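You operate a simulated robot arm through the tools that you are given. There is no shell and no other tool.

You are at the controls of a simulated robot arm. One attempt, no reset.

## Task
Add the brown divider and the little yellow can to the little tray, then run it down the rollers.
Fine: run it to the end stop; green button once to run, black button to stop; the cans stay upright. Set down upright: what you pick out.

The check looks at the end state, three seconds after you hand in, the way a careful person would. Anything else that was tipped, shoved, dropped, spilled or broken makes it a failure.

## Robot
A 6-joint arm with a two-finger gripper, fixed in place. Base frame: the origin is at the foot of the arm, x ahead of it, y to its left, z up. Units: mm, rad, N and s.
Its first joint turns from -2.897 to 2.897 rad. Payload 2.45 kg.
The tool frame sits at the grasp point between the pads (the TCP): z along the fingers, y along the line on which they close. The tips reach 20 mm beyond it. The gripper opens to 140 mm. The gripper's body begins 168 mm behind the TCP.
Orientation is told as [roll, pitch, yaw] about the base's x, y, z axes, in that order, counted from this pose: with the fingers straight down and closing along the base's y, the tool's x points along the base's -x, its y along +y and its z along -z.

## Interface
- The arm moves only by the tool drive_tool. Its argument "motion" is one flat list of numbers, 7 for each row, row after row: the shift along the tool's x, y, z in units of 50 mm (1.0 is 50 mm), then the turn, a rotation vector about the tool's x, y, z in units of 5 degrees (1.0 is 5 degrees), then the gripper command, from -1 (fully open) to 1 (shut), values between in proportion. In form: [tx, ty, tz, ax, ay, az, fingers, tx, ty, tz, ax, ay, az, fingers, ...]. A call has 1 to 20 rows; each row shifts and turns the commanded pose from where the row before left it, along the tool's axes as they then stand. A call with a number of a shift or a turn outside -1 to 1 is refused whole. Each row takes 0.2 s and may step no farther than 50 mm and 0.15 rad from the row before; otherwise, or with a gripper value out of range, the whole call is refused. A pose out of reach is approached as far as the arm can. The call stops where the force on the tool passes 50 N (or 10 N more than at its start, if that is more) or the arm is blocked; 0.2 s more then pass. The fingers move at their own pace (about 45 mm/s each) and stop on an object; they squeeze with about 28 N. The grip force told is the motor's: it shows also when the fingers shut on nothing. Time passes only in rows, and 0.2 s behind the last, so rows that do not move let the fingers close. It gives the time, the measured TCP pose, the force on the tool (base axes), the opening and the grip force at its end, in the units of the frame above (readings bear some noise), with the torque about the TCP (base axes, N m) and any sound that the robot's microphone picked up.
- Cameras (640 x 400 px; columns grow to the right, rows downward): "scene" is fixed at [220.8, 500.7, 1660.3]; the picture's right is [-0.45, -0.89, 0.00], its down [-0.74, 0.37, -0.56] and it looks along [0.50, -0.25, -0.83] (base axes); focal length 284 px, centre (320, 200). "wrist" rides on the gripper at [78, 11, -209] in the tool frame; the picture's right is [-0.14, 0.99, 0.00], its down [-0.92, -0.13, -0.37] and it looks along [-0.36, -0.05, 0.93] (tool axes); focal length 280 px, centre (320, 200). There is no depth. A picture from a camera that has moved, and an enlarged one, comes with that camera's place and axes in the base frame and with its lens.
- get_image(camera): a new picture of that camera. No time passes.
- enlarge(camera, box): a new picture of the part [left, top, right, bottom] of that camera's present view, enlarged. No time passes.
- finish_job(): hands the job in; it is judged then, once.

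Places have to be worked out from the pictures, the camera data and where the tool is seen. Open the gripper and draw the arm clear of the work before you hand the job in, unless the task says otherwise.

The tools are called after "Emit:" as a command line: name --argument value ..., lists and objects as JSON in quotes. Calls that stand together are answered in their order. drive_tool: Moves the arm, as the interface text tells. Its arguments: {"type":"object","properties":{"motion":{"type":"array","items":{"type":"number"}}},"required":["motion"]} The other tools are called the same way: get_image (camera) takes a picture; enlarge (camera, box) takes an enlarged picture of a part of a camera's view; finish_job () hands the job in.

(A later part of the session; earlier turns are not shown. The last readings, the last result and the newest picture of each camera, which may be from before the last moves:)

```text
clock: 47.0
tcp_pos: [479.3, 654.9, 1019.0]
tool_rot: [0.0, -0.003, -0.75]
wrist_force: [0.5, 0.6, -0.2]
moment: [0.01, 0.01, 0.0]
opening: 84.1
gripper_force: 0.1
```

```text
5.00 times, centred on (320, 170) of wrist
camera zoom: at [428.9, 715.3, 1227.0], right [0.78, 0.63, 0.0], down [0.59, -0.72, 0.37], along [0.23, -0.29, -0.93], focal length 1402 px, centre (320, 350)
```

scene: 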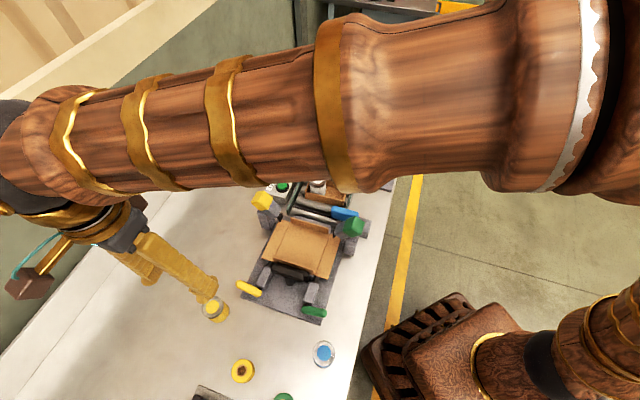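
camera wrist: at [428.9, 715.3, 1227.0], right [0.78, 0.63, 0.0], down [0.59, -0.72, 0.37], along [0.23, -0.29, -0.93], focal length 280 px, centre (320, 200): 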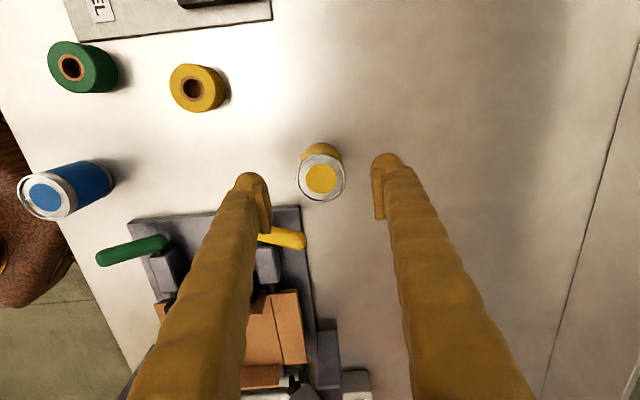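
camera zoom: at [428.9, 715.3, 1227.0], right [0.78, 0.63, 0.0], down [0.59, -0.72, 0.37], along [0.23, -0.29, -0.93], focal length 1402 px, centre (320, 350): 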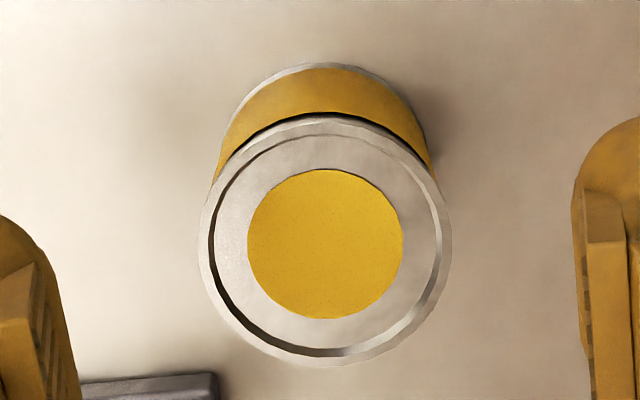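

Refined: can top at (482.0, 651.3, 960), diameter 50. I'll shift about 5 mm along tool x and descend so the pads grip about 11 mm below the top.

Emit:
drive_tool --motion '[-0.114, 0.009, 0, 0, 0, 0, -0.2, 0, 0, 0.46, 0, 0, 0, -0.2, 0, 0, 0.46, 0, 0, 0, -0.2, 0, 0, 0.46, 0, 0, 0, -0.2, 0, 0, 0, 0, 0, 0, -0.2]'

Emit:
get_image --camera "wrist"

Emit:
enlarge --camera "scene" --box '[150, 230, 270, 340]'

```text
clock: 48.2
tcp_pos: [486.7, 647.7, 949.0]
tool_rot: [0.0, -0.003, -0.75]
wrist_force: [0.3, 0.2, 0.0]
moment: [0.02, 0.03, 0.03]
opening: 84.2
gripper_force: 0.0
```

```text
taken
camera wrist: at [435.6, 709.0, 1156.4], right [0.78, 0.63, 0.0], down [0.59, -0.72, 0.37], along [0.23, -0.29, -0.93], focal length 280 px, centre (320, 200)
```

wrist: 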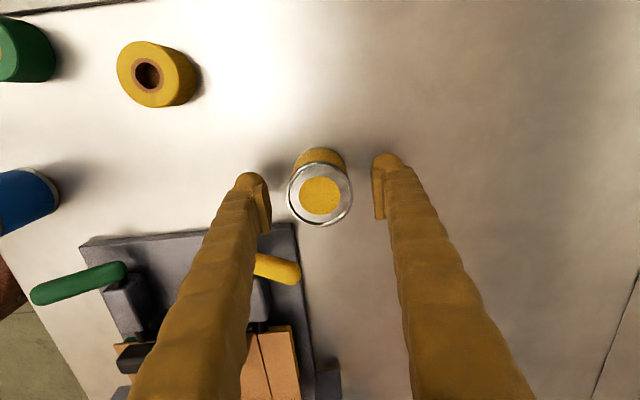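

```text
3.64 times, centred on (210, 285) of scene
camera zoom: at [220.8, 500.7, 1660.3], right [-0.45, -0.89, 0.0], down [-0.74, 0.37, -0.56], along [0.5, -0.25, -0.83], focal length 1034 px, centre (720, -109)
```

zoom: 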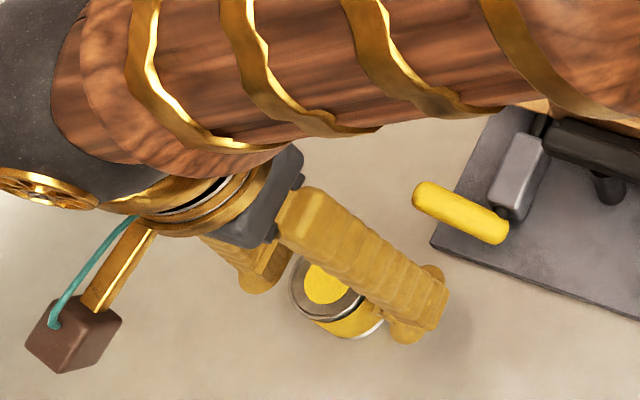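

The can is centred in y but is 4.5 mm off along the finger width. I'll nudge before closing.

Emit:
drive_tool --motion '[0.08, 0.01, 0, 0, 0, 0, -0.2, 0, 0, 0, 0, 0, 0, -0.2, 0, 0, 0, 0, 0, 0, -0.2]'

Emit:
enlarge --camera "wrist" --box '[240, 130, 400, 250]'

```text
clock: 49.0
tcp_pos: [482.7, 652.5, 948.2]
tool_rot: [-0.002, -0.002, -0.751]
wrist_force: [0.1, -0.2, -0.2]
moment: [0.02, 0.02, 0.0]
opening: 83.9
gripper_force: 0.1
```

```text
3.33 times, centred on (320, 190) of wrist
camera zoom: at [433.0, 712.7, 1156.5], right [0.78, 0.63, 0.0], down [0.59, -0.72, 0.37], along [0.23, -0.29, -0.93], focal length 935 px, centre (320, 233)
```

zoom: 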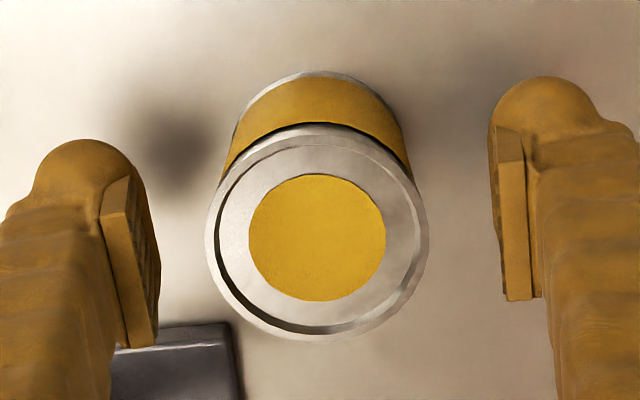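

Centred within 1 mm. Closing on the can.

Emit:
drive_tool --motion '[0, 0, 0, 0, 0, 0, 0.2, 0, 0, 0, 0, 0, 0, 0.4, 0, 0, 0, 0, 0, 0, 1, 0, 0, 0, 0, 0, 0, 1, 0, 0, 0, 0, 0, 0, 1]'

Emit:
enlarge --camera "wrist" --box '[240, 130, 400, 250]'

Emit:
enlarge --camera "scene" --box '[150, 230, 270, 340]'

```text
clock: 50.2
tcp_pos: [483.2, 652.2, 949.5]
tool_rot: [-0.001, -0.001, -0.75]
wrist_force: [-1.1, 0.1, 0.0]
moment: [0.02, 0.01, 0.03]
opening: 47.4
gripper_force: 27.7
```

```text
3.33 times, centred on (320, 190) of wrist
camera zoom: at [433.0, 712.7, 1156.5], right [0.78, 0.63, 0.0], down [0.59, -0.72, 0.37], along [0.23, -0.29, -0.93], focal length 935 px, centre (320, 233)
```

zoom: 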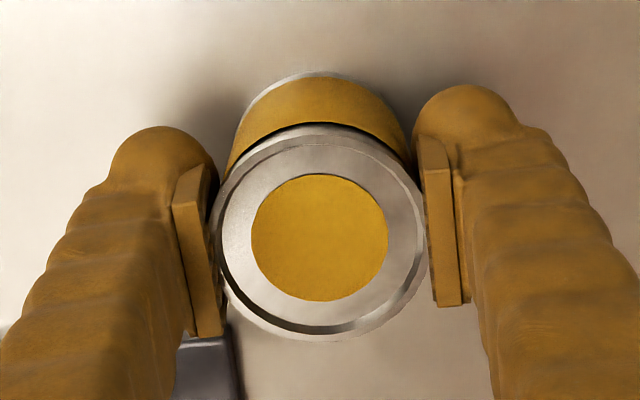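

```text
3.64 times, centred on (210, 285) of scene
camera zoom: at [220.8, 500.7, 1660.3], right [-0.45, -0.89, 0.0], down [-0.74, 0.37, -0.56], along [0.5, -0.25, -0.83], focal length 1034 px, centre (720, -109)
```

zoom: 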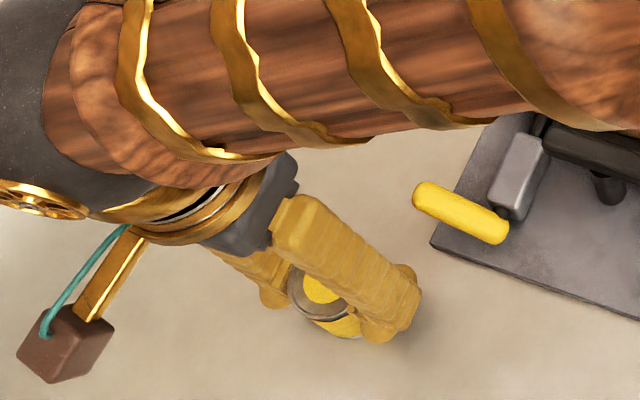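

Firm grip on the can, 47 mm with 28 N. I'll lift straight up 210 mm.

Emit:
drive_tool --motion '[0, 0, -0.2, 0, 0, 0, 1, 0, 0, -0.5, 0, 0, 0, 1, 0, 0, -0.7, 0, 0, 0, 1, 0, 0, -0.7, 0, 0, 0, 1, 0, 0, -0.7, 0, 0, 0, 1, 0, 0, -0.7, 0, 0, 0, 1, 0, 0, -0.7, 0, 0, 0, 1, 0, 0, 0, 0, 0, 0, 1]'

Emit:
get_image --camera "scene"

Emit:
get_image --camera "wrist"

```text
clock: 52.0
tcp_pos: [481.0, 651.8, 1160.1]
tool_rot: [0.001, -0.002, -0.75]
wrist_force: [0.1, 0.5, -1.6]
moment: [-0.04, -0.03, -0.01]
opening: 47.2
gripper_force: 28.4
```

```text
taken
```

scene: 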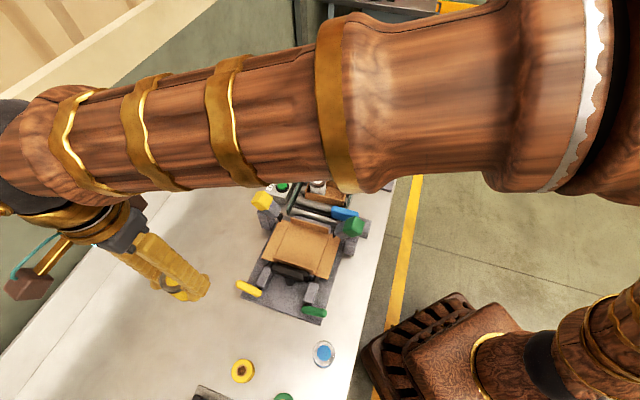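

```text
taken
camera wrist: at [430.4, 712.2, 1367.5], right [0.78, 0.63, 0.0], down [0.59, -0.72, 0.37], along [0.23, -0.29, -0.93], focal length 280 px, centre (320, 200)
```

wrist: 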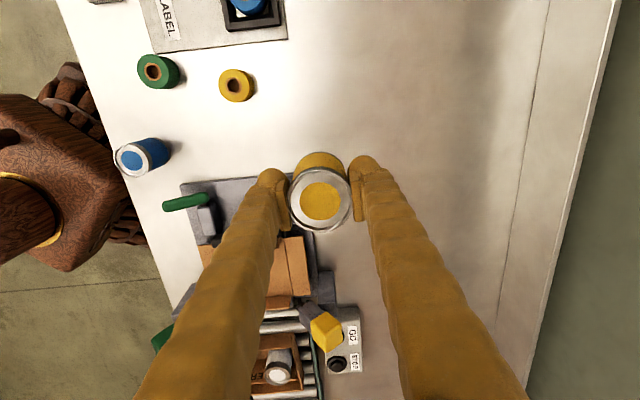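

The can is lifted upright. I'll carry it over to a spot just downstream of the tray, staying high above the fixture and the white can.

Emit:
drive_tool --motion '[-0.436, -0.128, 0, 0, 0, 0, 1, -0.8725, -0.256, 0, 0, 0, 0, 1, -0.8725, -0.256, 0, 0, 0, 0, 1, -0.8725, -0.256, 0, 0, 0, 0, 1, -0.8725, -0.256, 0, 0, 0, 0, 1, -0.8725, -0.256, 0, 0, 0, 0, 1, -0.8725, -0.256, 0, 0, 0, 0, 1, -0.8725, -0.256, 0, 0, 0, 0, 1, -0.8725, -0.256, 0, 0, 0, 0, 1, -0.8725, -0.256, 0, 0, 0, 0, 1, -0.8725, -0.256, 0, 0, 0, 0, 1, -0.8725, -0.256, 0, 0, 0, 0, 1, -0.8725, -0.256, 0, 0, 0, 0, 1, -0.436, -0.128, 0, 0, 0, 0, 1, 0, 0, 0, 0, 0, 0, 1, 0, 0, 0, 0, 0, 0, 1]'

Emit:
get_image --camera "wrist"

Emit:
enlarge --camera "wrist" --box '[240, 50, 400, 170]'

Emit:
get_image --camera "scene"

```text
clock: 55.5
tcp_pos: [783.0, 145.6, 1161.2]
tool_rot: [-0.003, -0.003, -0.749]
wrist_force: [-0.5, -0.1, -1.5]
moment: [0.0, 0.0, 0.02]
opening: 47.1
gripper_force: 28.3
```

```text
taken
camera wrist: at [732.7, 205.9, 1368.2], right [0.78, 0.63, 0.0], down [0.59, -0.72, 0.37], along [0.23, -0.29, -0.93], focal length 280 px, centre (320, 200)
```

wrist: 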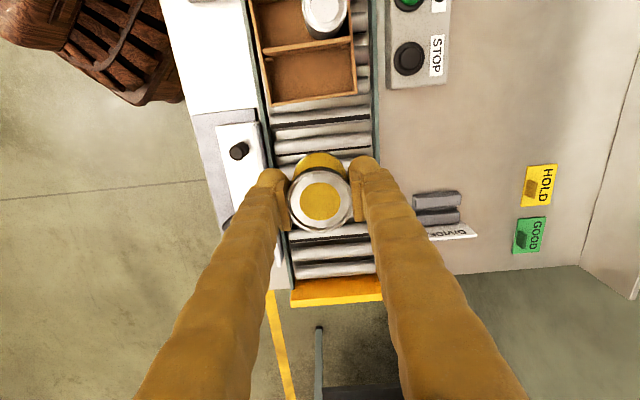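

```text
3.33 times, centred on (320, 110) of wrist
camera zoom: at [732.7, 205.9, 1368.2], right [0.78, 0.63, 0.0], down [0.59, -0.72, 0.37], along [0.23, -0.29, -0.93], focal length 935 px, centre (320, 500)
```

zoom: 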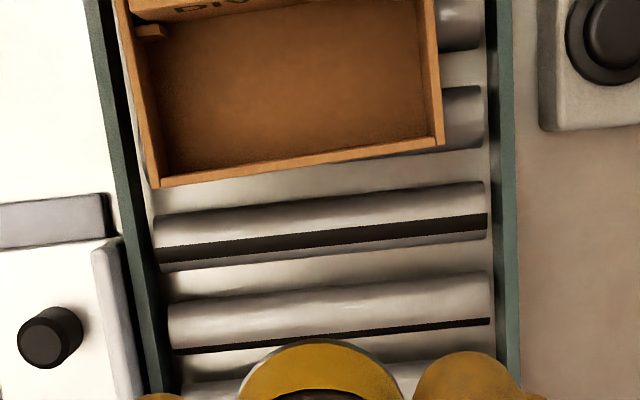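

```text
taken
```

scene: 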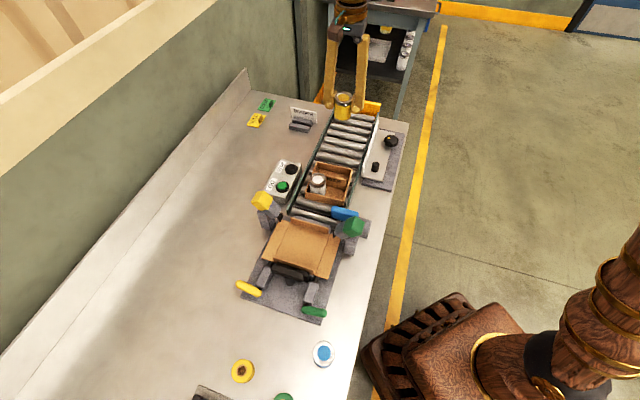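

The fore compartment measures tool x +69…+125.5, so its centre is +97, with y≈+0.5. It gives about 3 mm clearance each side for the 50 mm can, and the yaw already matches. I'll move there at height and verify.

Emit:
drive_tool --motion '[0.65, 0.01, 0, 0, 0, 0, 1, 0.65, 0, 0, 0, 0, 0, 1, 0.64, 0, 0, 0, 0, 0, 1, 0, 0, 0, 0, 0, 0, 1, 0, 0, 0, 0, 0, 0, 1]'

Emit:
get_image --camera "wrist"

Emit:
enlarge --camera "wrist" --box '[240, 120, 400, 240]'

```text
clock: 56.6
tcp_pos: [711.9, 213.4, 1162.4]
tool_rot: [0.001, -0.001, -0.751]
wrist_force: [-0.4, 0.4, -2.0]
moment: [0.04, 0.0, 0.03]
opening: 47.4
gripper_force: 28.1
```

```text
taken
camera wrist: at [661.4, 273.8, 1369.0], right [0.78, 0.63, 0.0], down [0.59, -0.72, 0.37], along [0.23, -0.29, -0.93], focal length 280 px, centre (320, 200)
```

wrist: 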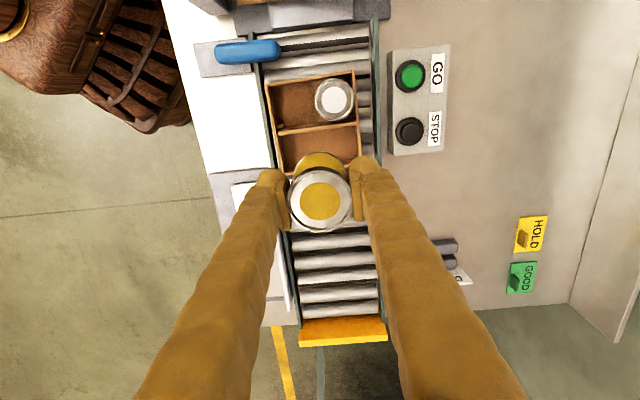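

```text
3.33 times, centred on (320, 180) of wrist
camera zoom: at [661.4, 273.8, 1369.0], right [0.78, 0.63, 0.0], down [0.59, -0.72, 0.37], along [0.23, -0.29, -0.93], focal length 935 px, centre (320, 267)
```

zoom: 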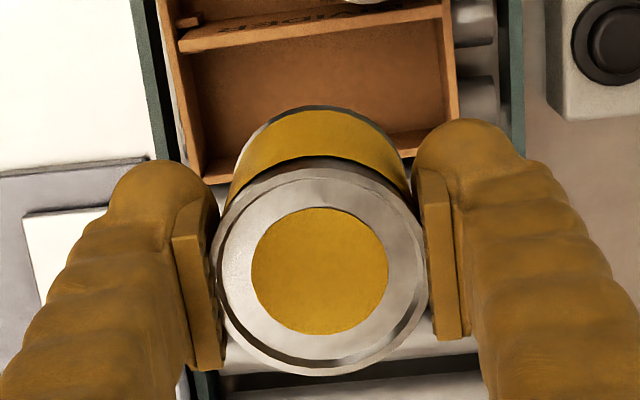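

I'm 1.5 mm too close to the divider. I'll correct that and descend 112 mm, leaving the can's bottom about 10 mm above the divider top, then recheck.

Emit:
drive_tool --motion '[-0.028, -0.012, 0.3, 0, 0, 0, 1, 0, 0, 0.5, 0, 0, 0, 1, 0, 0, 0.5, 0, 0, 0, 1, 0, 0, 0.5, 0, 0, 0, 1, 0, 0, 0.44, 0, 0, 0, 1, 0, 0, 0, 0, 0, 0, 1, 0, 0, 0, 0, 0, 0, 1]'

Emit:
enlarge --camera "wrist" --box '[240, 120, 400, 240]'

Emit:
enlarge --camera "scene" --box '[290, 110, 390, 210]'

```text
clock: 58.2
tcp_pos: [713.2, 207.0, 1049.7]
tool_rot: [0.0, -0.003, -0.751]
wrist_force: [0.3, 0.2, -1.5]
moment: [-0.01, -0.01, -0.01]
opening: 47.3
gripper_force: 27.6
```

```text
3.33 times, centred on (320, 180) of wrist
camera zoom: at [663.0, 268.2, 1257.8], right [0.78, 0.63, 0.0], down [0.59, -0.72, 0.37], along [0.23, -0.29, -0.93], focal length 935 px, centre (320, 267)
```

zoom: 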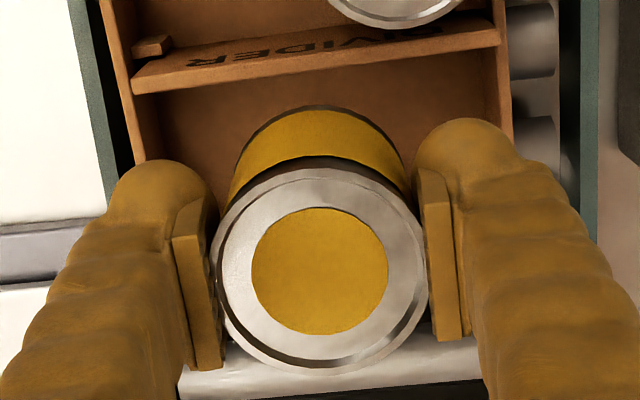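

```text
4.00 times, centred on (340, 160) of scene
camera zoom: at [220.8, 500.7, 1660.3], right [-0.45, -0.89, 0.0], down [-0.74, 0.37, -0.56], along [0.5, -0.25, -0.83], focal length 1138 px, centre (240, 360)
```

zoom: 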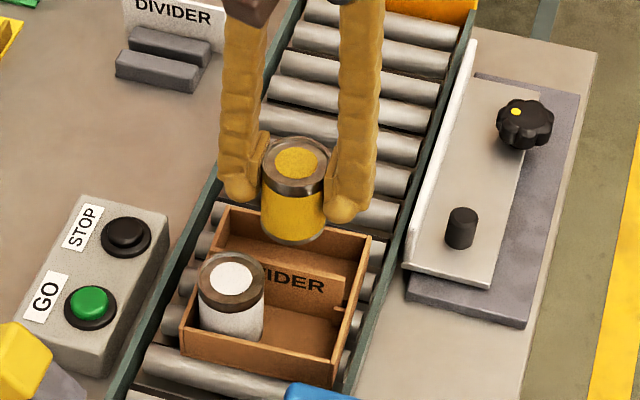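

Now it's 3.4 mm too far fore and 2.5 mm off in y. I'll nudge and recheck before entering the tray.

Emit:
drive_tool --motion '[0.066, 0.05, 0, 0, 0, 0, 1, 0, 0, 0, 0, 0, 0, 1, 0, 0, 0, 0, 0, 0, 1]'

Emit:
enlarge --camera "wrist" --box '[240, 120, 400, 240]'

```text
clock: 59.0
tcp_pos: [712.8, 211.9, 1048.4]
tool_rot: [-0.003, -0.002, -0.75]
wrist_force: [-0.2, 0.3, -0.5]
moment: [0.0, -0.01, -0.01]
opening: 47.5
gripper_force: 27.7
```

```text
3.33 times, centred on (320, 180) of wrist
camera zoom: at [662.2, 272.7, 1257.4], right [0.78, 0.63, 0.0], down [0.59, -0.72, 0.37], along [0.23, -0.29, -0.93], focal length 935 px, centre (320, 267)
```

zoom: 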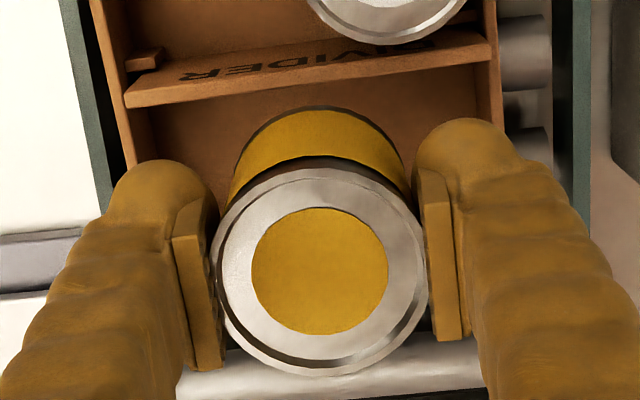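

Centred with about 3 mm gaps to the divider and the fore wall. I'll descend 30 mm and check the gaps again.

Emit:
drive_tool --motion '[0, 0, 0.2, 0, 0, 0, 1, 0, 0, 0.2, 0, 0, 0, 1, 0, 0, 0.2, 0, 0, 0, 1, 0, 0, 0, 0, 0, 0, 1]'

Emit:
enlarge --camera "wrist" --box '[240, 120, 400, 240]'

Emit:
enlarge --camera "scene" --box '[300, 130, 380, 210]'

```text
clock: 60.0
tcp_pos: [713.2, 212.9, 1019.2]
tool_rot: [-0.002, -0.002, -0.752]
wrist_force: [0.1, 0.0, -2.1]
moment: [0.02, 0.03, 0.03]
opening: 47.1
gripper_force: 27.7
```

```text
3.33 times, centred on (320, 180) of wrist
camera zoom: at [663.0, 273.9, 1227.7], right [0.78, 0.63, 0.0], down [0.59, -0.72, 0.37], along [0.23, -0.29, -0.93], focal length 935 px, centre (320, 267)
```

zoom: 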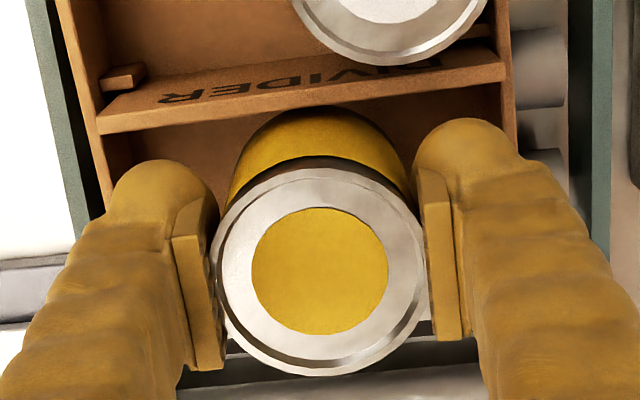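

```text
5.00 times, centred on (340, 170) of scene
camera zoom: at [220.8, 500.7, 1660.3], right [-0.45, -0.89, 0.0], down [-0.74, 0.37, -0.56], along [0.5, -0.25, -0.83], focal length 1422 px, centre (220, 350)
```

zoom: 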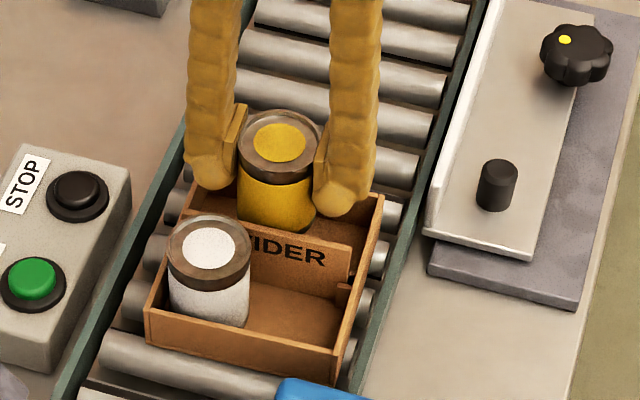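

The gaps remain good in x, but y drifted 1.5 mm. I'll correct that and descend another 22 mm.

Emit:
drive_tool --motion '[0, -0.03, 0, 0, 0, 0, 1, 0, 0, 0.15, 0, 0, 0, 1, 0, 0, 0.15, 0, 0, 0, 1, 0, 0, 0.14, 0, 0, 0, 1, 0, 0, 0, 0, 0, 0, 1]'

Emit:
enlarge --camera "wrist" --box '[240, 120, 400, 240]'

Emit:
enlarge --camera "scene" --box '[300, 130, 380, 210]'

```text
clock: 61.2
tcp_pos: [711.4, 212.1, 996.6]
tool_rot: [-0.002, 0.0, -0.751]
wrist_force: [0.4, -0.1, -1.5]
moment: [-0.02, -0.02, -0.02]
opening: 47.5
gripper_force: 28.2
```

```text
3.33 times, centred on (320, 180) of wrist
camera zoom: at [661.0, 272.4, 1204.6], right [0.78, 0.63, 0.0], down [0.59, -0.72, 0.37], along [0.23, -0.29, -0.93], focal length 935 px, centre (320, 267)
```

zoom: 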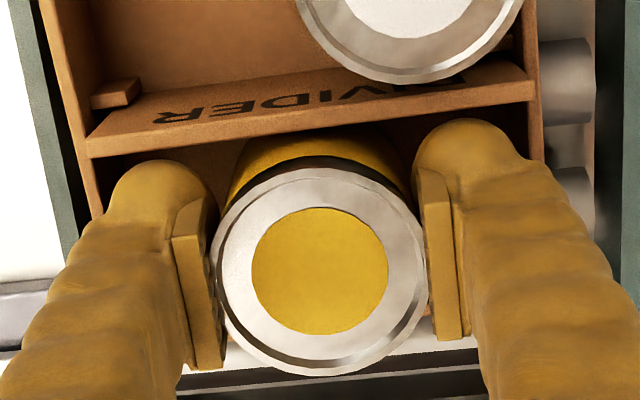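

```text
5.00 times, centred on (340, 170) of scene
camera zoom: at [220.8, 500.7, 1660.3], right [-0.45, -0.89, 0.0], down [-0.74, 0.37, -0.56], along [0.5, -0.25, -0.83], focal length 1422 px, centre (220, 350)
```

zoom: 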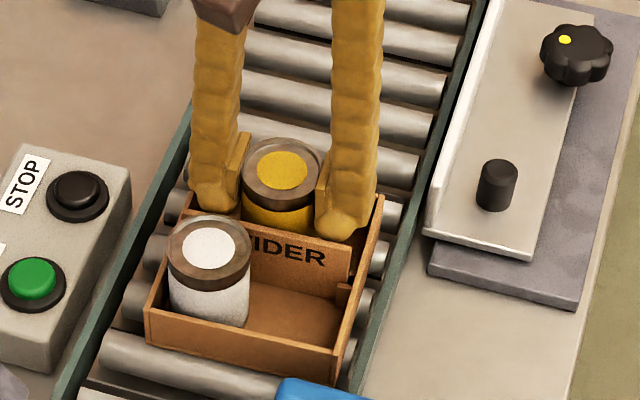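

Gaps are still fine and the can's bottom is about 8 mm above the floor. I'll lower in small steps watching the force.

Emit:
drive_tool --motion '[-0.004, 0.01, 0.05, 0, 0, 0, 1, 0, 0, 0.05, 0, 0, 0, 1, 0, 0, 0.03, 0, 0, 0, 1, 0, 0, 0, 0, 0, 0, 1]'

Emit:
drive_tool --motion '[0, 0, 0.03, 0, 0, 0, 1, 0, 0, 0, 0, 0, 0, 1]'

```text
clock: 62.2
tcp_pos: [712.0, 212.4, 990.8]
tool_rot: [-0.002, -0.001, -0.751]
wrist_force: [0.1, 0.8, -1.4]
moment: [-0.02, -0.02, -0.01]
opening: 47.3
gripper_force: 28.0
```

```text
clock: 62.9
tcp_pos: [711.8, 212.7, 989.4]
tool_rot: [-0.002, -0.001, -0.752]
wrist_force: [0.5, 0.4, -2.3]
moment: [0.01, -0.01, -0.02]
opening: 47.1
gripper_force: 28.2
```

No contact yet. I'll continue in 1.5 mm steps.

Emit:
drive_tool --motion '[0, 0, 0.03, 0, 0, 0, 1, 0, 0, 0, 0, 0, 0, 1]'

Emit:
drive_tool --motion '[0, 0, 0.03, 0, 0, 0, 1, 0, 0, 0, 0, 0, 0, 1]'

```text
clock: 63.5
tcp_pos: [712.6, 211.8, 988.4]
tool_rot: [-0.001, -0.001, -0.749]
wrist_force: [-0.1, 0.7, 0.1]
moment: [0.06, -0.05, 0.0]
opening: 47.2
gripper_force: 27.7
```

```text
clock: 64.0
tcp_pos: [712.9, 213.6, 987.2]
tool_rot: [0.001, -0.004, -0.749]
wrist_force: [-3.3, -3.7, 23.5]
moment: [-0.14, 0.01, 0.01]
opening: 47.3
gripper_force: 28.4
```

Contact with the floor at z≈988. I'll relieve it by 1 mm, then open just enough to clear the can's rim, 55 mm.

Emit:
drive_tool --motion '[0, 0, -0.024, 0, 0, 0, 1, 0, 0, 0, 0, 0, 0, 0.28, 0, 0, 0, 0, 0, 0, 0.24, 0, 0, 0, 0, 0, 0, 0.21, 0, 0, 0, 0, 0, 0, 0.21]'

Emit:
enlarge --camera "wrist" --box '[240, 120, 400, 240]'

Emit:
enlarge --camera "scene" --box '[300, 130, 380, 210]'

```text
clock: 65.2
tcp_pos: [712.4, 212.1, 987.8]
tool_rot: [-0.003, -0.002, -0.752]
wrist_force: [-1.2, -0.3, -0.7]
moment: [0.02, -0.02, -0.01]
opening: 55.5
gripper_force: 0.0
```

```text
3.33 times, centred on (320, 180) of wrist
camera zoom: at [661.8, 272.8, 1195.4], right [0.78, 0.63, 0.0], down [0.59, -0.72, 0.37], along [0.23, -0.29, -0.93], focal length 935 px, centre (320, 267)
```

zoom: 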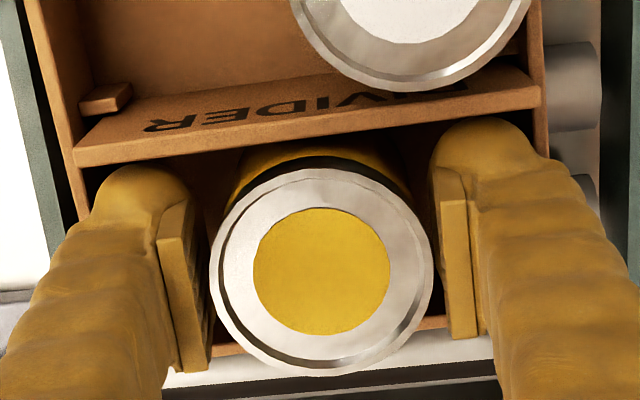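

```text
5.00 times, centred on (340, 170) of scene
camera zoom: at [220.8, 500.7, 1660.3], right [-0.45, -0.89, 0.0], down [-0.74, 0.37, -0.56], along [0.5, -0.25, -0.83], focal length 1422 px, centre (220, 350)
```

zoom: 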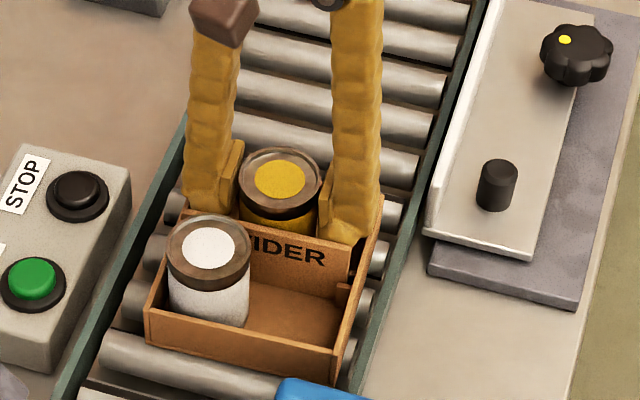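

The can is released and standing upright with clear gaps. I'll withdraw straight up.

Emit:
drive_tool --motion '[0, 0, -0.2, 0, 0, 0, 0.21, 0, 0, -0.3, 0, 0, 0, 0.21, 0, 0, -0.5, 0, 0, 0, 0.21, 0, 0, -0.8, 0, 0, 0, 0.21, 0, 0, -0.8, 0, 0, 0, 0.21, 0, 0, -0.8, 0, 0, 0, 0.21, 0, 0, 0, 0, 0, 0, 0.21]'

Emit:
get_image --camera "wrist"

Emit:
enlarge --camera "scene" --box '[270, 90, 400, 220]'

```text
clock: 66.8
tcp_pos: [715.1, 212.5, 1156.4]
tool_rot: [-0.001, -0.002, -0.75]
wrist_force: [0.4, 0.1, -1.0]
moment: [0.01, -0.03, 0.0]
opening: 55.4
gripper_force: 0.1
```

```text
taken
camera wrist: at [663.9, 273.2, 1364.2], right [0.78, 0.63, 0.0], down [0.59, -0.72, 0.37], along [0.23, -0.29, -0.93], focal length 280 px, centre (320, 200)
```

wrist: 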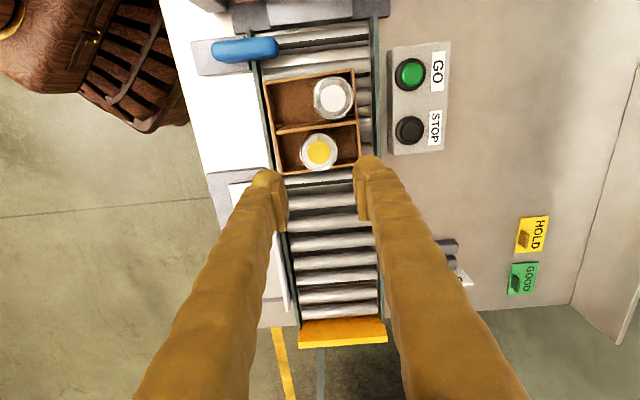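

```text
3.08 times, centred on (335, 155) of scene
camera zoom: at [220.8, 500.7, 1660.3], right [-0.45, -0.89, 0.0], down [-0.74, 0.37, -0.56], along [0.5, -0.25, -0.83], focal length 875 px, centre (274, 338)
```

zoom: 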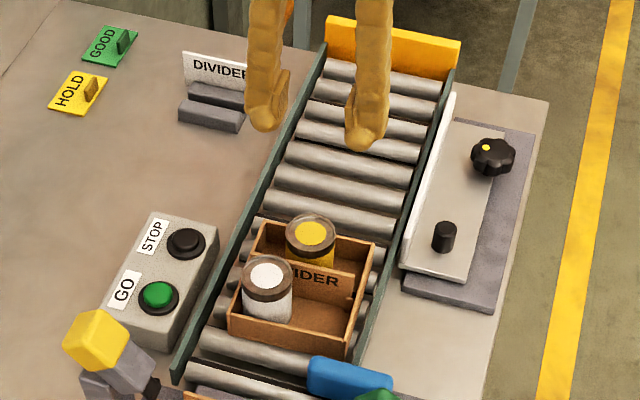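

Both cans and the divider are in place and upright. Before pressing GO, I'll check that the run path is clear, especially the side plate next to the rollers and the blue piece.

Emit:
enlarge --camera "wrist" --box '[190, 20, 390, 180]'

Emit:
enlarge --camera "scene" --box '[330, 90, 410, 190]'

Emit:
enlarge --camera "wrist" --box '[370, 30, 470, 170]'

```text
2.50 times, centred on (290, 100) of wrist
camera zoom: at [663.9, 273.2, 1364.2], right [0.78, 0.63, 0.0], down [0.59, -0.72, 0.37], along [0.23, -0.29, -0.93], focal length 701 px, centre (395, 450)
```

zoom: 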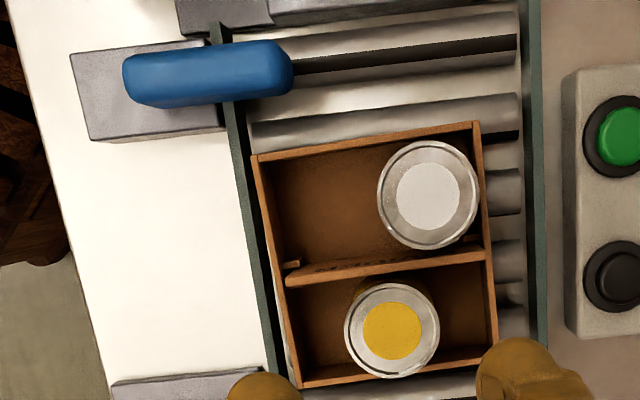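

```text
4.00 times, centred on (370, 140) of scene
camera zoom: at [220.8, 500.7, 1660.3], right [-0.45, -0.89, 0.0], down [-0.74, 0.37, -0.56], along [0.5, -0.25, -0.83], focal length 1138 px, centre (120, 440)
```

zoom: 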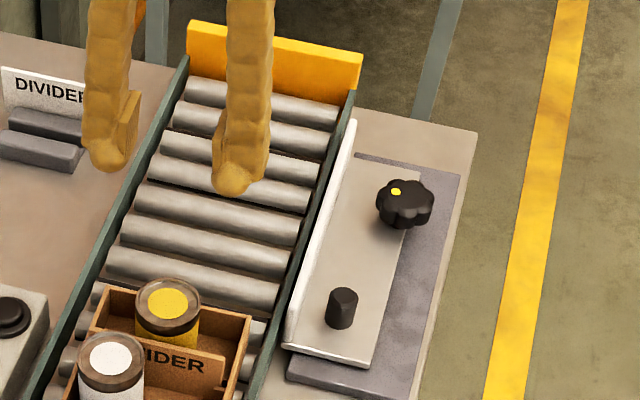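

```text
2.86 times, centred on (420, 100) of wrist
camera zoom: at [663.9, 273.2, 1364.2], right [0.78, 0.63, 0.0], down [0.59, -0.72, 0.37], along [0.23, -0.29, -0.93], focal length 801 px, centre (34, 486)
```

zoom: 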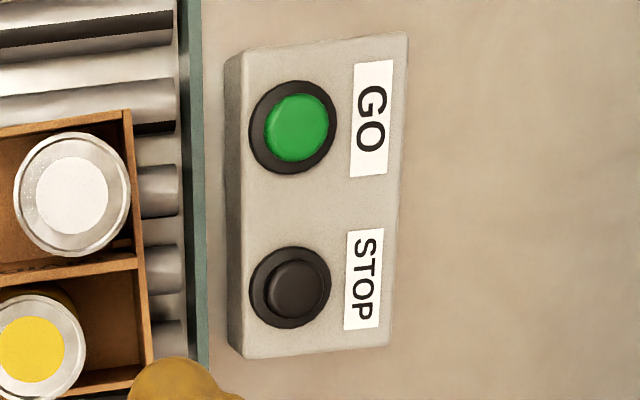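

The path is clear: the side plate is outside the rail and the blue piece is behind the tray. GO's cap is at about (752, 367, z 944), with STOP 77 mm away at about (806, 312). I'll close the fingers and move above GO.

Emit:
drive_tool --motion '[0.518, 0.933, 0, 0, 0, 0, 1, 0.518, 0.933, 0, 0, 0, 0, 1, 0.518, 0.933, 0, 0, 0, 0, 1, 0, 0, 0.6, 0, 0, 0, 1, 0, 0, 0.7, 0, 0, 0, 1, 0, 0, 0.7, 0, 0, 0, 1, 0, 0, 0.7, 0, 0, 0, 1, 0, 0, 0, 0, 0, 0, 1, 0, 0, 0, 0, 0, 0, 1]'

Emit:
get_image --camera "wrist"

Emit:
enlarge --camera "scene" --box '[230, 100, 390, 220]'

```text
refused: row 1 steps farther than a row can; nothing moved
```

```text
taken
camera wrist: at [663.9, 273.2, 1364.2], right [0.78, 0.63, 0.0], down [0.59, -0.72, 0.37], along [0.23, -0.29, -0.93], focal length 280 px, centre (320, 200)
```

wrist: 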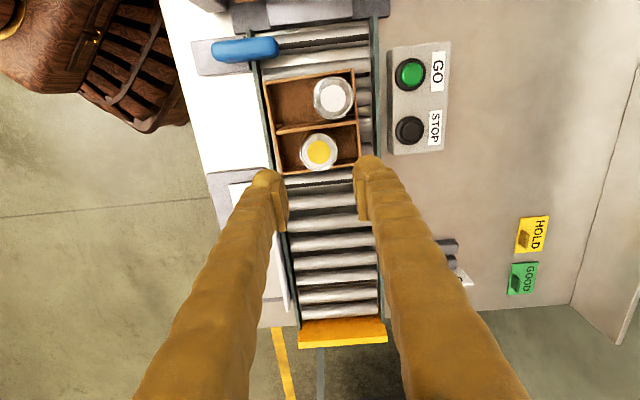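

```text
3.33 times, centred on (310, 160) of scene
camera zoom: at [220.8, 500.7, 1660.3], right [-0.45, -0.89, 0.0], down [-0.74, 0.37, -0.56], along [0.5, -0.25, -0.83], focal length 948 px, centre (353, 333)
```

zoom: 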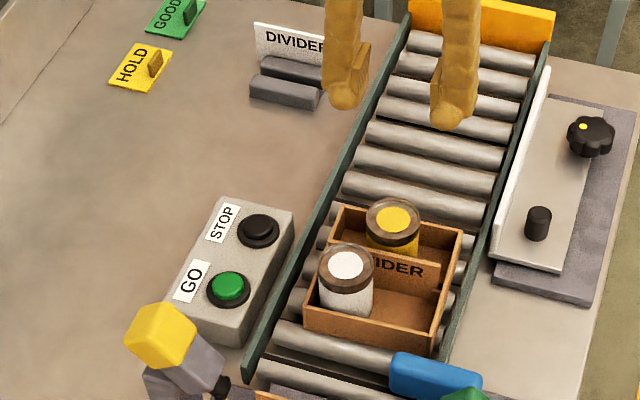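

That row was slightly too long, so nothing moved. I'll split it into smaller steps; the clamp's yellow cap is about 130 mm from GO and lower than the gripper body, so it's clear.

Emit:
drive_tool --motion '[0.389, 0.7, 0, 0, 0, 0, 1, 0.389, 0.7, 0, 0, 0, 0, 1, 0.389, 0.7, 0, 0, 0, 0, 1, 0.389, 0.7, 0, 0, 0, 0, 1, 0, 0, 0.6, 0, 0, 0, 1, 0, 0, 0.7, 0, 0, 0, 1, 0, 0, 0.7, 0, 0, 0, 1, 0, 0, 0.7, 0, 0, 0, 1, 0, 0, 0, 0, 0, 0, 1, 0, 0, 0, 0, 0, 0, 1]'

Emit:
get_image --camera "wrist"

Emit:
enlarge --camera "scene" --box '[230, 120, 350, 220]'

```text
clock: 69.0
tcp_pos: [752.3, 367.7, 1023.5]
tool_rot: [-0.002, -0.002, -0.75]
wrist_force: [-0.4, -0.1, 0.0]
moment: [0.04, -0.01, 0.0]
opening: 0.0
gripper_force: 28.1
```

```text
taken
camera wrist: at [701.3, 427.7, 1231.8], right [0.78, 0.63, 0.0], down [0.59, -0.72, 0.37], along [0.23, -0.29, -0.93], focal length 280 px, centre (320, 200)
```

wrist: 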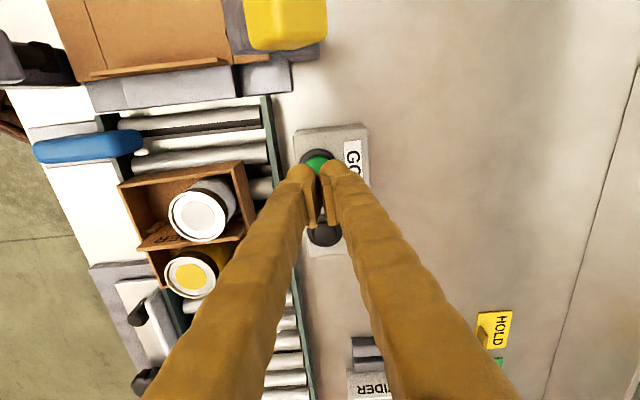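

```text
4.00 times, centred on (290, 170) of scene
camera zoom: at [220.8, 500.7, 1660.3], right [-0.45, -0.89, 0.0], down [-0.74, 0.37, -0.56], along [0.5, -0.25, -0.83], focal length 1138 px, centre (440, 320)
```

zoom: 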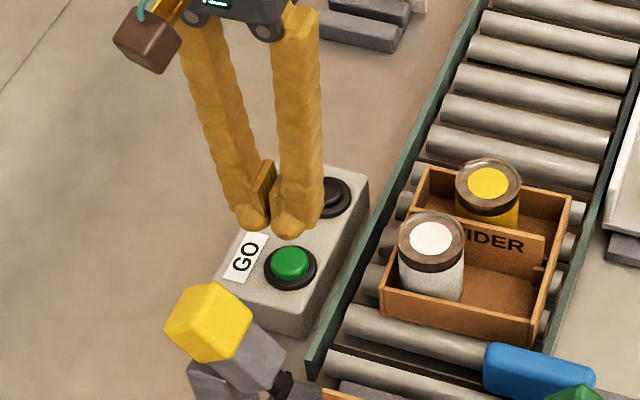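

I'll zoom to check the alignment with the button centre.

Emit:
enlarge --camera "wrist" --box '[270, 110, 380, 190]'

```text
5.00 times, centred on (325, 150) of wrist
camera zoom: at [701.3, 427.7, 1231.8], right [0.78, 0.63, 0.0], down [0.59, -0.72, 0.37], along [0.23, -0.29, -0.93], focal length 1402 px, centre (295, 450)
```

zoom: 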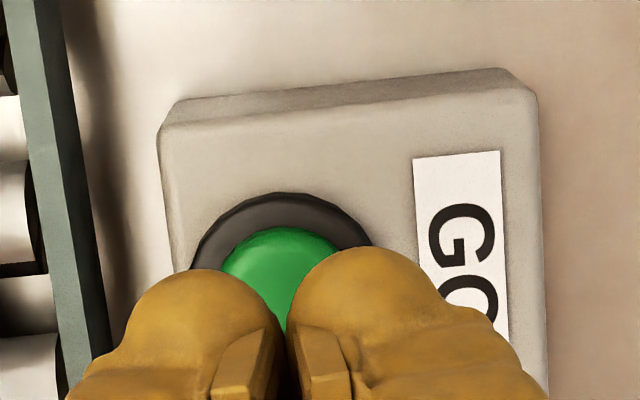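

GO is at tool (+1.5, −2.7), and the rounded fingertips bulge about 14 mm either side of the seam. I'll shift so that a single fingertip (the left one) lands on the button, then lower to just above it.

Emit:
drive_tool --motion '[0.03, 0.226, 0, 0, 0, 0, 1, 0, 0, 0.5, 0, 0, 0, 1, 0, 0, 0.5, 0, 0, 0, 1, 0, 0, 0, 0, 0, 0, 1, 0, 0, 0, 0, 0, 0, 1]'

Emit:
enlarge --camera "wrist" --box '[260, 110, 380, 200]'

Emit:
enlarge --camera "scene" --box '[250, 150, 330, 210]'

```text
clock: 70.2
tcp_pos: [757.1, 377.2, 973.0]
tool_rot: [-0.003, -0.003, -0.752]
wrist_force: [-0.1, 1.4, -0.7]
moment: [-0.02, 0.0, -0.01]
opening: 0.0
gripper_force: 27.8
```

```text
4.44 times, centred on (320, 155) of wrist
camera zoom: at [707.9, 438.3, 1180.9], right [0.78, 0.63, 0.0], down [0.59, -0.72, 0.37], along [0.23, -0.29, -0.93], focal length 1246 px, centre (320, 400)
```

zoom: 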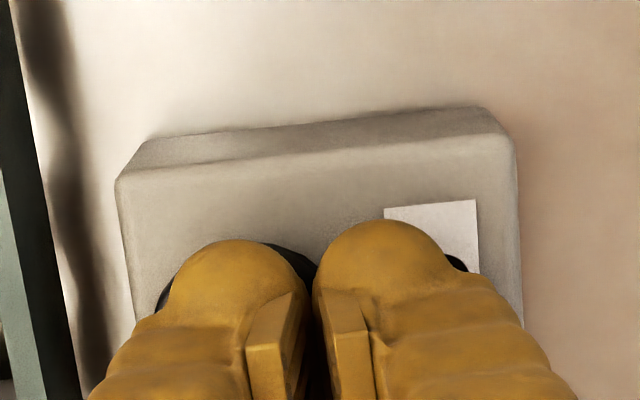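

```text
6.67 times, centred on (290, 180) of scene
camera zoom: at [220.8, 500.7, 1660.3], right [-0.45, -0.89, 0.0], down [-0.74, 0.37, -0.56], along [0.5, -0.25, -0.83], focal length 1896 px, centre (520, 333)
```

zoom: 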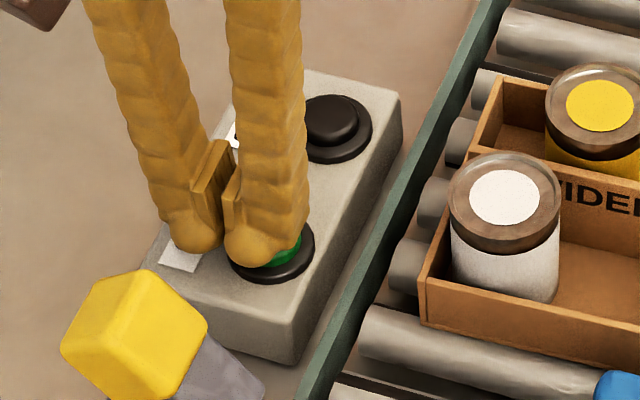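

The left fingertip is over GO, about 8 mm above it. I'll lower in small steps watching for contact or a click.

Emit:
drive_tool --motion '[0, 0, 0.06, 0, 0, 0, 1, 0, 0, 0.06, 0, 0, 0, 1, 0, 0, 0, 0, 0, 0, 1]'

Emit:
drive_tool --motion '[0, 0, 0.04, 0, 0, 0, 1, 0, 0, 0, 0, 0, 0, 1]'

```text
clock: 71.0
tcp_pos: [757.8, 377.6, 966.3]
tool_rot: [0.001, -0.003, -0.751]
wrist_force: [0.3, 2.4, 6.4]
moment: [-0.02, 0.03, -0.02]
opening: 0.1
gripper_force: 28.3
heard: click
```

```text
clock: 71.7
tcp_pos: [758.2, 377.1, 965.7]
tool_rot: [-0.002, -0.003, -0.751]
wrist_force: [-6.1, 4.1, 27.7]
moment: [-0.05, 0.36, -0.1]
opening: 0.0
gripper_force: 27.5
```

A click was heard on the first press. I'll lift off right away and look at whether the rollers are running.

Emit:
drive_tool --motion '[0, 0, -0.3, 0, 0, 0, 1, 0, 0, -0.5, 0, 0, 0, 1]'

Emit:
get_image --camera "scene"

Emit:
enlarge --camera "scene" --box '[250, 90, 400, 210]'

```text
clock: 72.2
tcp_pos: [757.9, 377.2, 1002.9]
tool_rot: [-0.003, -0.002, -0.749]
wrist_force: [0.3, 0.6, -0.8]
moment: [-0.02, 0.01, -0.01]
opening: 0.1
gripper_force: 27.9
```

```text
taken
```

scene: 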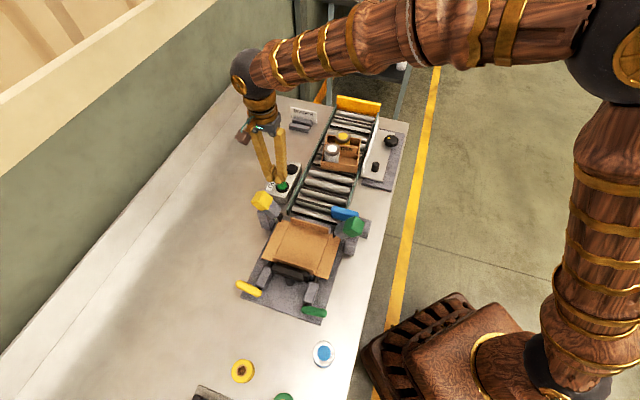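

```text
3.33 times, centred on (325, 150) of scene
camera zoom: at [220.8, 500.7, 1660.3], right [-0.45, -0.89, 0.0], down [-0.74, 0.37, -0.56], along [0.5, -0.25, -0.83], focal length 948 px, centre (303, 367)
```

zoom: 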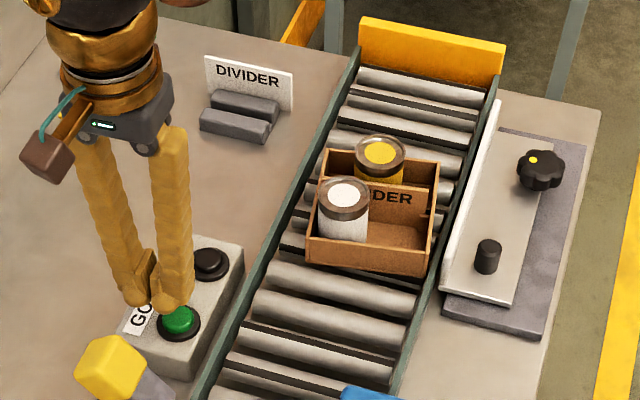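

The rollers are running and the tray is moving with both cans upright. I'll move above STOP while it travels, then watch.

Emit:
drive_tool --motion '[-0.772, -0.029, 0, 0, 0, 0, 1, -0.772, -0.029, 0, 0, 0, 0, 1]'

Emit:
enlarge --camera "scene" --box '[250, 90, 400, 210]'

Emit:
enlarge --camera "wrist" --box '[260, 110, 380, 200]'

```text
clock: 72.8
tcp_pos: [811.4, 323.2, 1004.0]
tool_rot: [-0.003, -0.001, -0.751]
wrist_force: [0.1, 0.7, -0.1]
moment: [-0.02, 0.0, -0.01]
opening: 0.1
gripper_force: 28.0
```

```text
3.33 times, centred on (325, 150) of scene
camera zoom: at [220.8, 500.7, 1660.3], right [-0.45, -0.89, 0.0], down [-0.74, 0.37, -0.56], along [0.5, -0.25, -0.83], focal length 948 px, centre (303, 367)
```

zoom: 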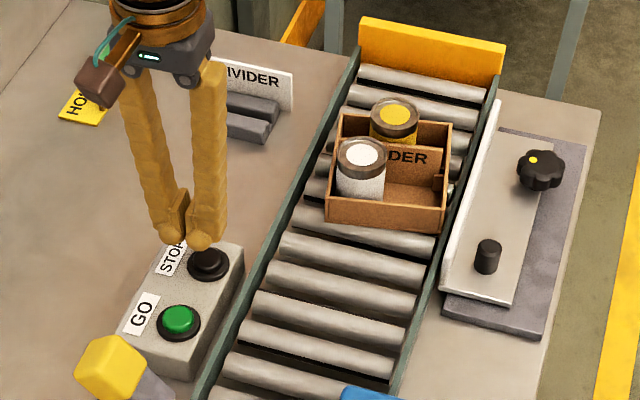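

```text
4.44 times, centred on (320, 155) of wrist
camera zoom: at [760.7, 383.2, 1212.0], right [0.78, 0.63, 0.0], down [0.59, -0.72, 0.37], along [0.23, -0.29, -0.93], focal length 1246 px, centre (320, 400)
```

zoom: 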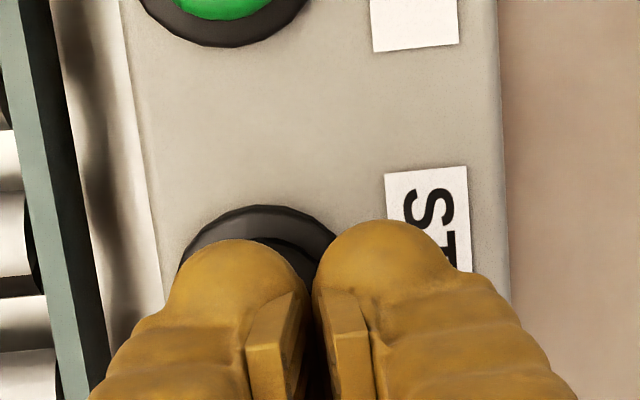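

The tray moves about 65 mm/s and both cans are upright. The left fingertip is over STOP, so I'll lower to hover just above it while the tray finishes its run.

Emit:
drive_tool --motion '[0, 0, 0.3, 0, 0, 0, 1, 0, 0, 0.28, 0, 0, 0, 1, 0, 0, 0, 0, 0, 0, 1]'

Emit:
enlarge --camera "scene" --box '[250, 80, 400, 200]'

```text
clock: 73.7
tcp_pos: [810.6, 323.9, 975.7]
tool_rot: [-0.001, -0.001, -0.751]
wrist_force: [-0.2, 0.1, 0.0]
moment: [-0.01, 0.04, 0.01]
opening: 0.0
gripper_force: 27.9
```

```text
3.33 times, centred on (325, 140) of scene
camera zoom: at [220.8, 500.7, 1660.3], right [-0.45, -0.89, 0.0], down [-0.74, 0.37, -0.56], along [0.5, -0.25, -0.83], focal length 948 px, centre (303, 400)
```

zoom: 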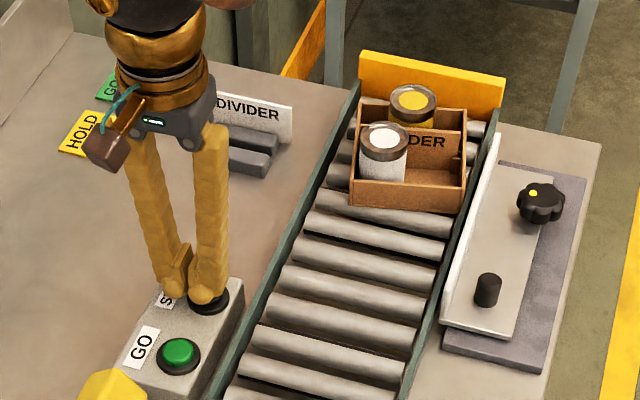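

The tray is nearly at the end stop. I'll wait a few tenths of a second and look again.

Emit:
drive_tool --motion '[0, 0, 0, 0, 0, 0, 1]'

Emit:
enlarge --camera "scene" --box '[310, 80, 400, 160]'

```text
clock: 74.0
tcp_pos: [811.3, 323.0, 976.4]
tool_rot: [-0.002, -0.002, -0.751]
wrist_force: [0.0, -0.3, 0.8]
moment: [0.0, 0.0, -0.01]
opening: 0.3
gripper_force: 28.5
```

```text
5.00 times, centred on (355, 120) of scene
camera zoom: at [220.8, 500.7, 1660.3], right [-0.45, -0.89, 0.0], down [-0.74, 0.37, -0.56], along [0.5, -0.25, -0.83], focal length 1422 px, centre (145, 600)
```

zoom: 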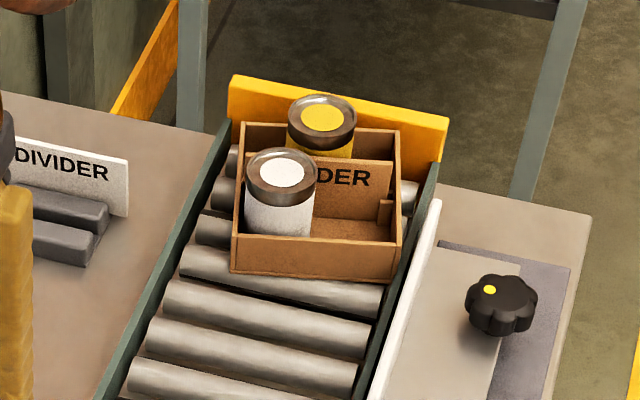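

It's almost against the end stop. One more short wait.

Emit:
drive_tool --motion '[0, 0, 0, 0, 0, 0, 1]'

Emit:
enlarge --camera "scene" --box '[310, 80, 400, 160]'

```text
clock: 74.5
tcp_pos: [811.4, 323.1, 974.6]
tool_rot: [0.0, -0.001, -0.748]
wrist_force: [-0.1, -0.2, 0.2]
moment: [-0.03, 0.01, 0.01]
opening: 0.1
gripper_force: 27.8
```

```text
5.00 times, centred on (355, 120) of scene
camera zoom: at [220.8, 500.7, 1660.3], right [-0.45, -0.89, 0.0], down [-0.74, 0.37, -0.56], along [0.5, -0.25, -0.83], focal length 1422 px, centre (145, 600)
```

zoom: 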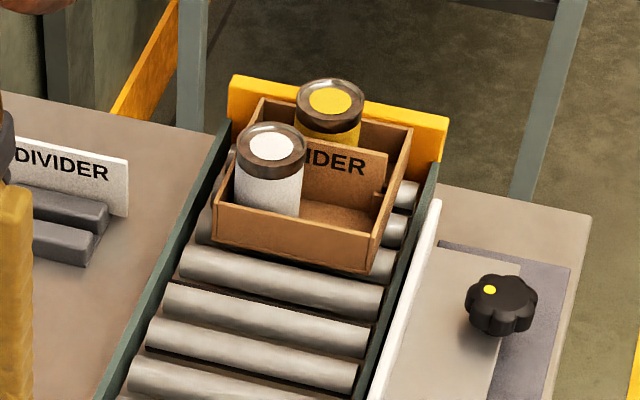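

The tray has reached the end stop and is being turned slightly by the rollers. I'll press STOP now.

Emit:
drive_tool --motion '[0, 0, 0.1, 0, 0, 0, 1, 0, 0, 0.08, 0, 0, 0, 1]'

Emit:
enlarge --camera "scene" --box '[310, 80, 400, 160]'

```text
clock: 75.0
tcp_pos: [811.3, 323.1, 967.4]
tool_rot: [-0.002, -0.001, -0.75]
wrist_force: [-1.6, 0.7, 4.5]
moment: [-0.06, 0.06, -0.03]
opening: 0.0
gripper_force: 28.0
heard: click
```

```text
5.00 times, centred on (355, 120) of scene
camera zoom: at [220.8, 500.7, 1660.3], right [-0.45, -0.89, 0.0], down [-0.74, 0.37, -0.56], along [0.5, -0.25, -0.83], focal length 1422 px, centre (145, 600)
```

zoom: 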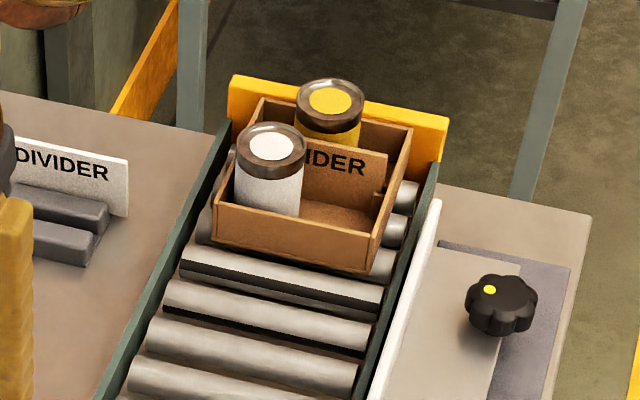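

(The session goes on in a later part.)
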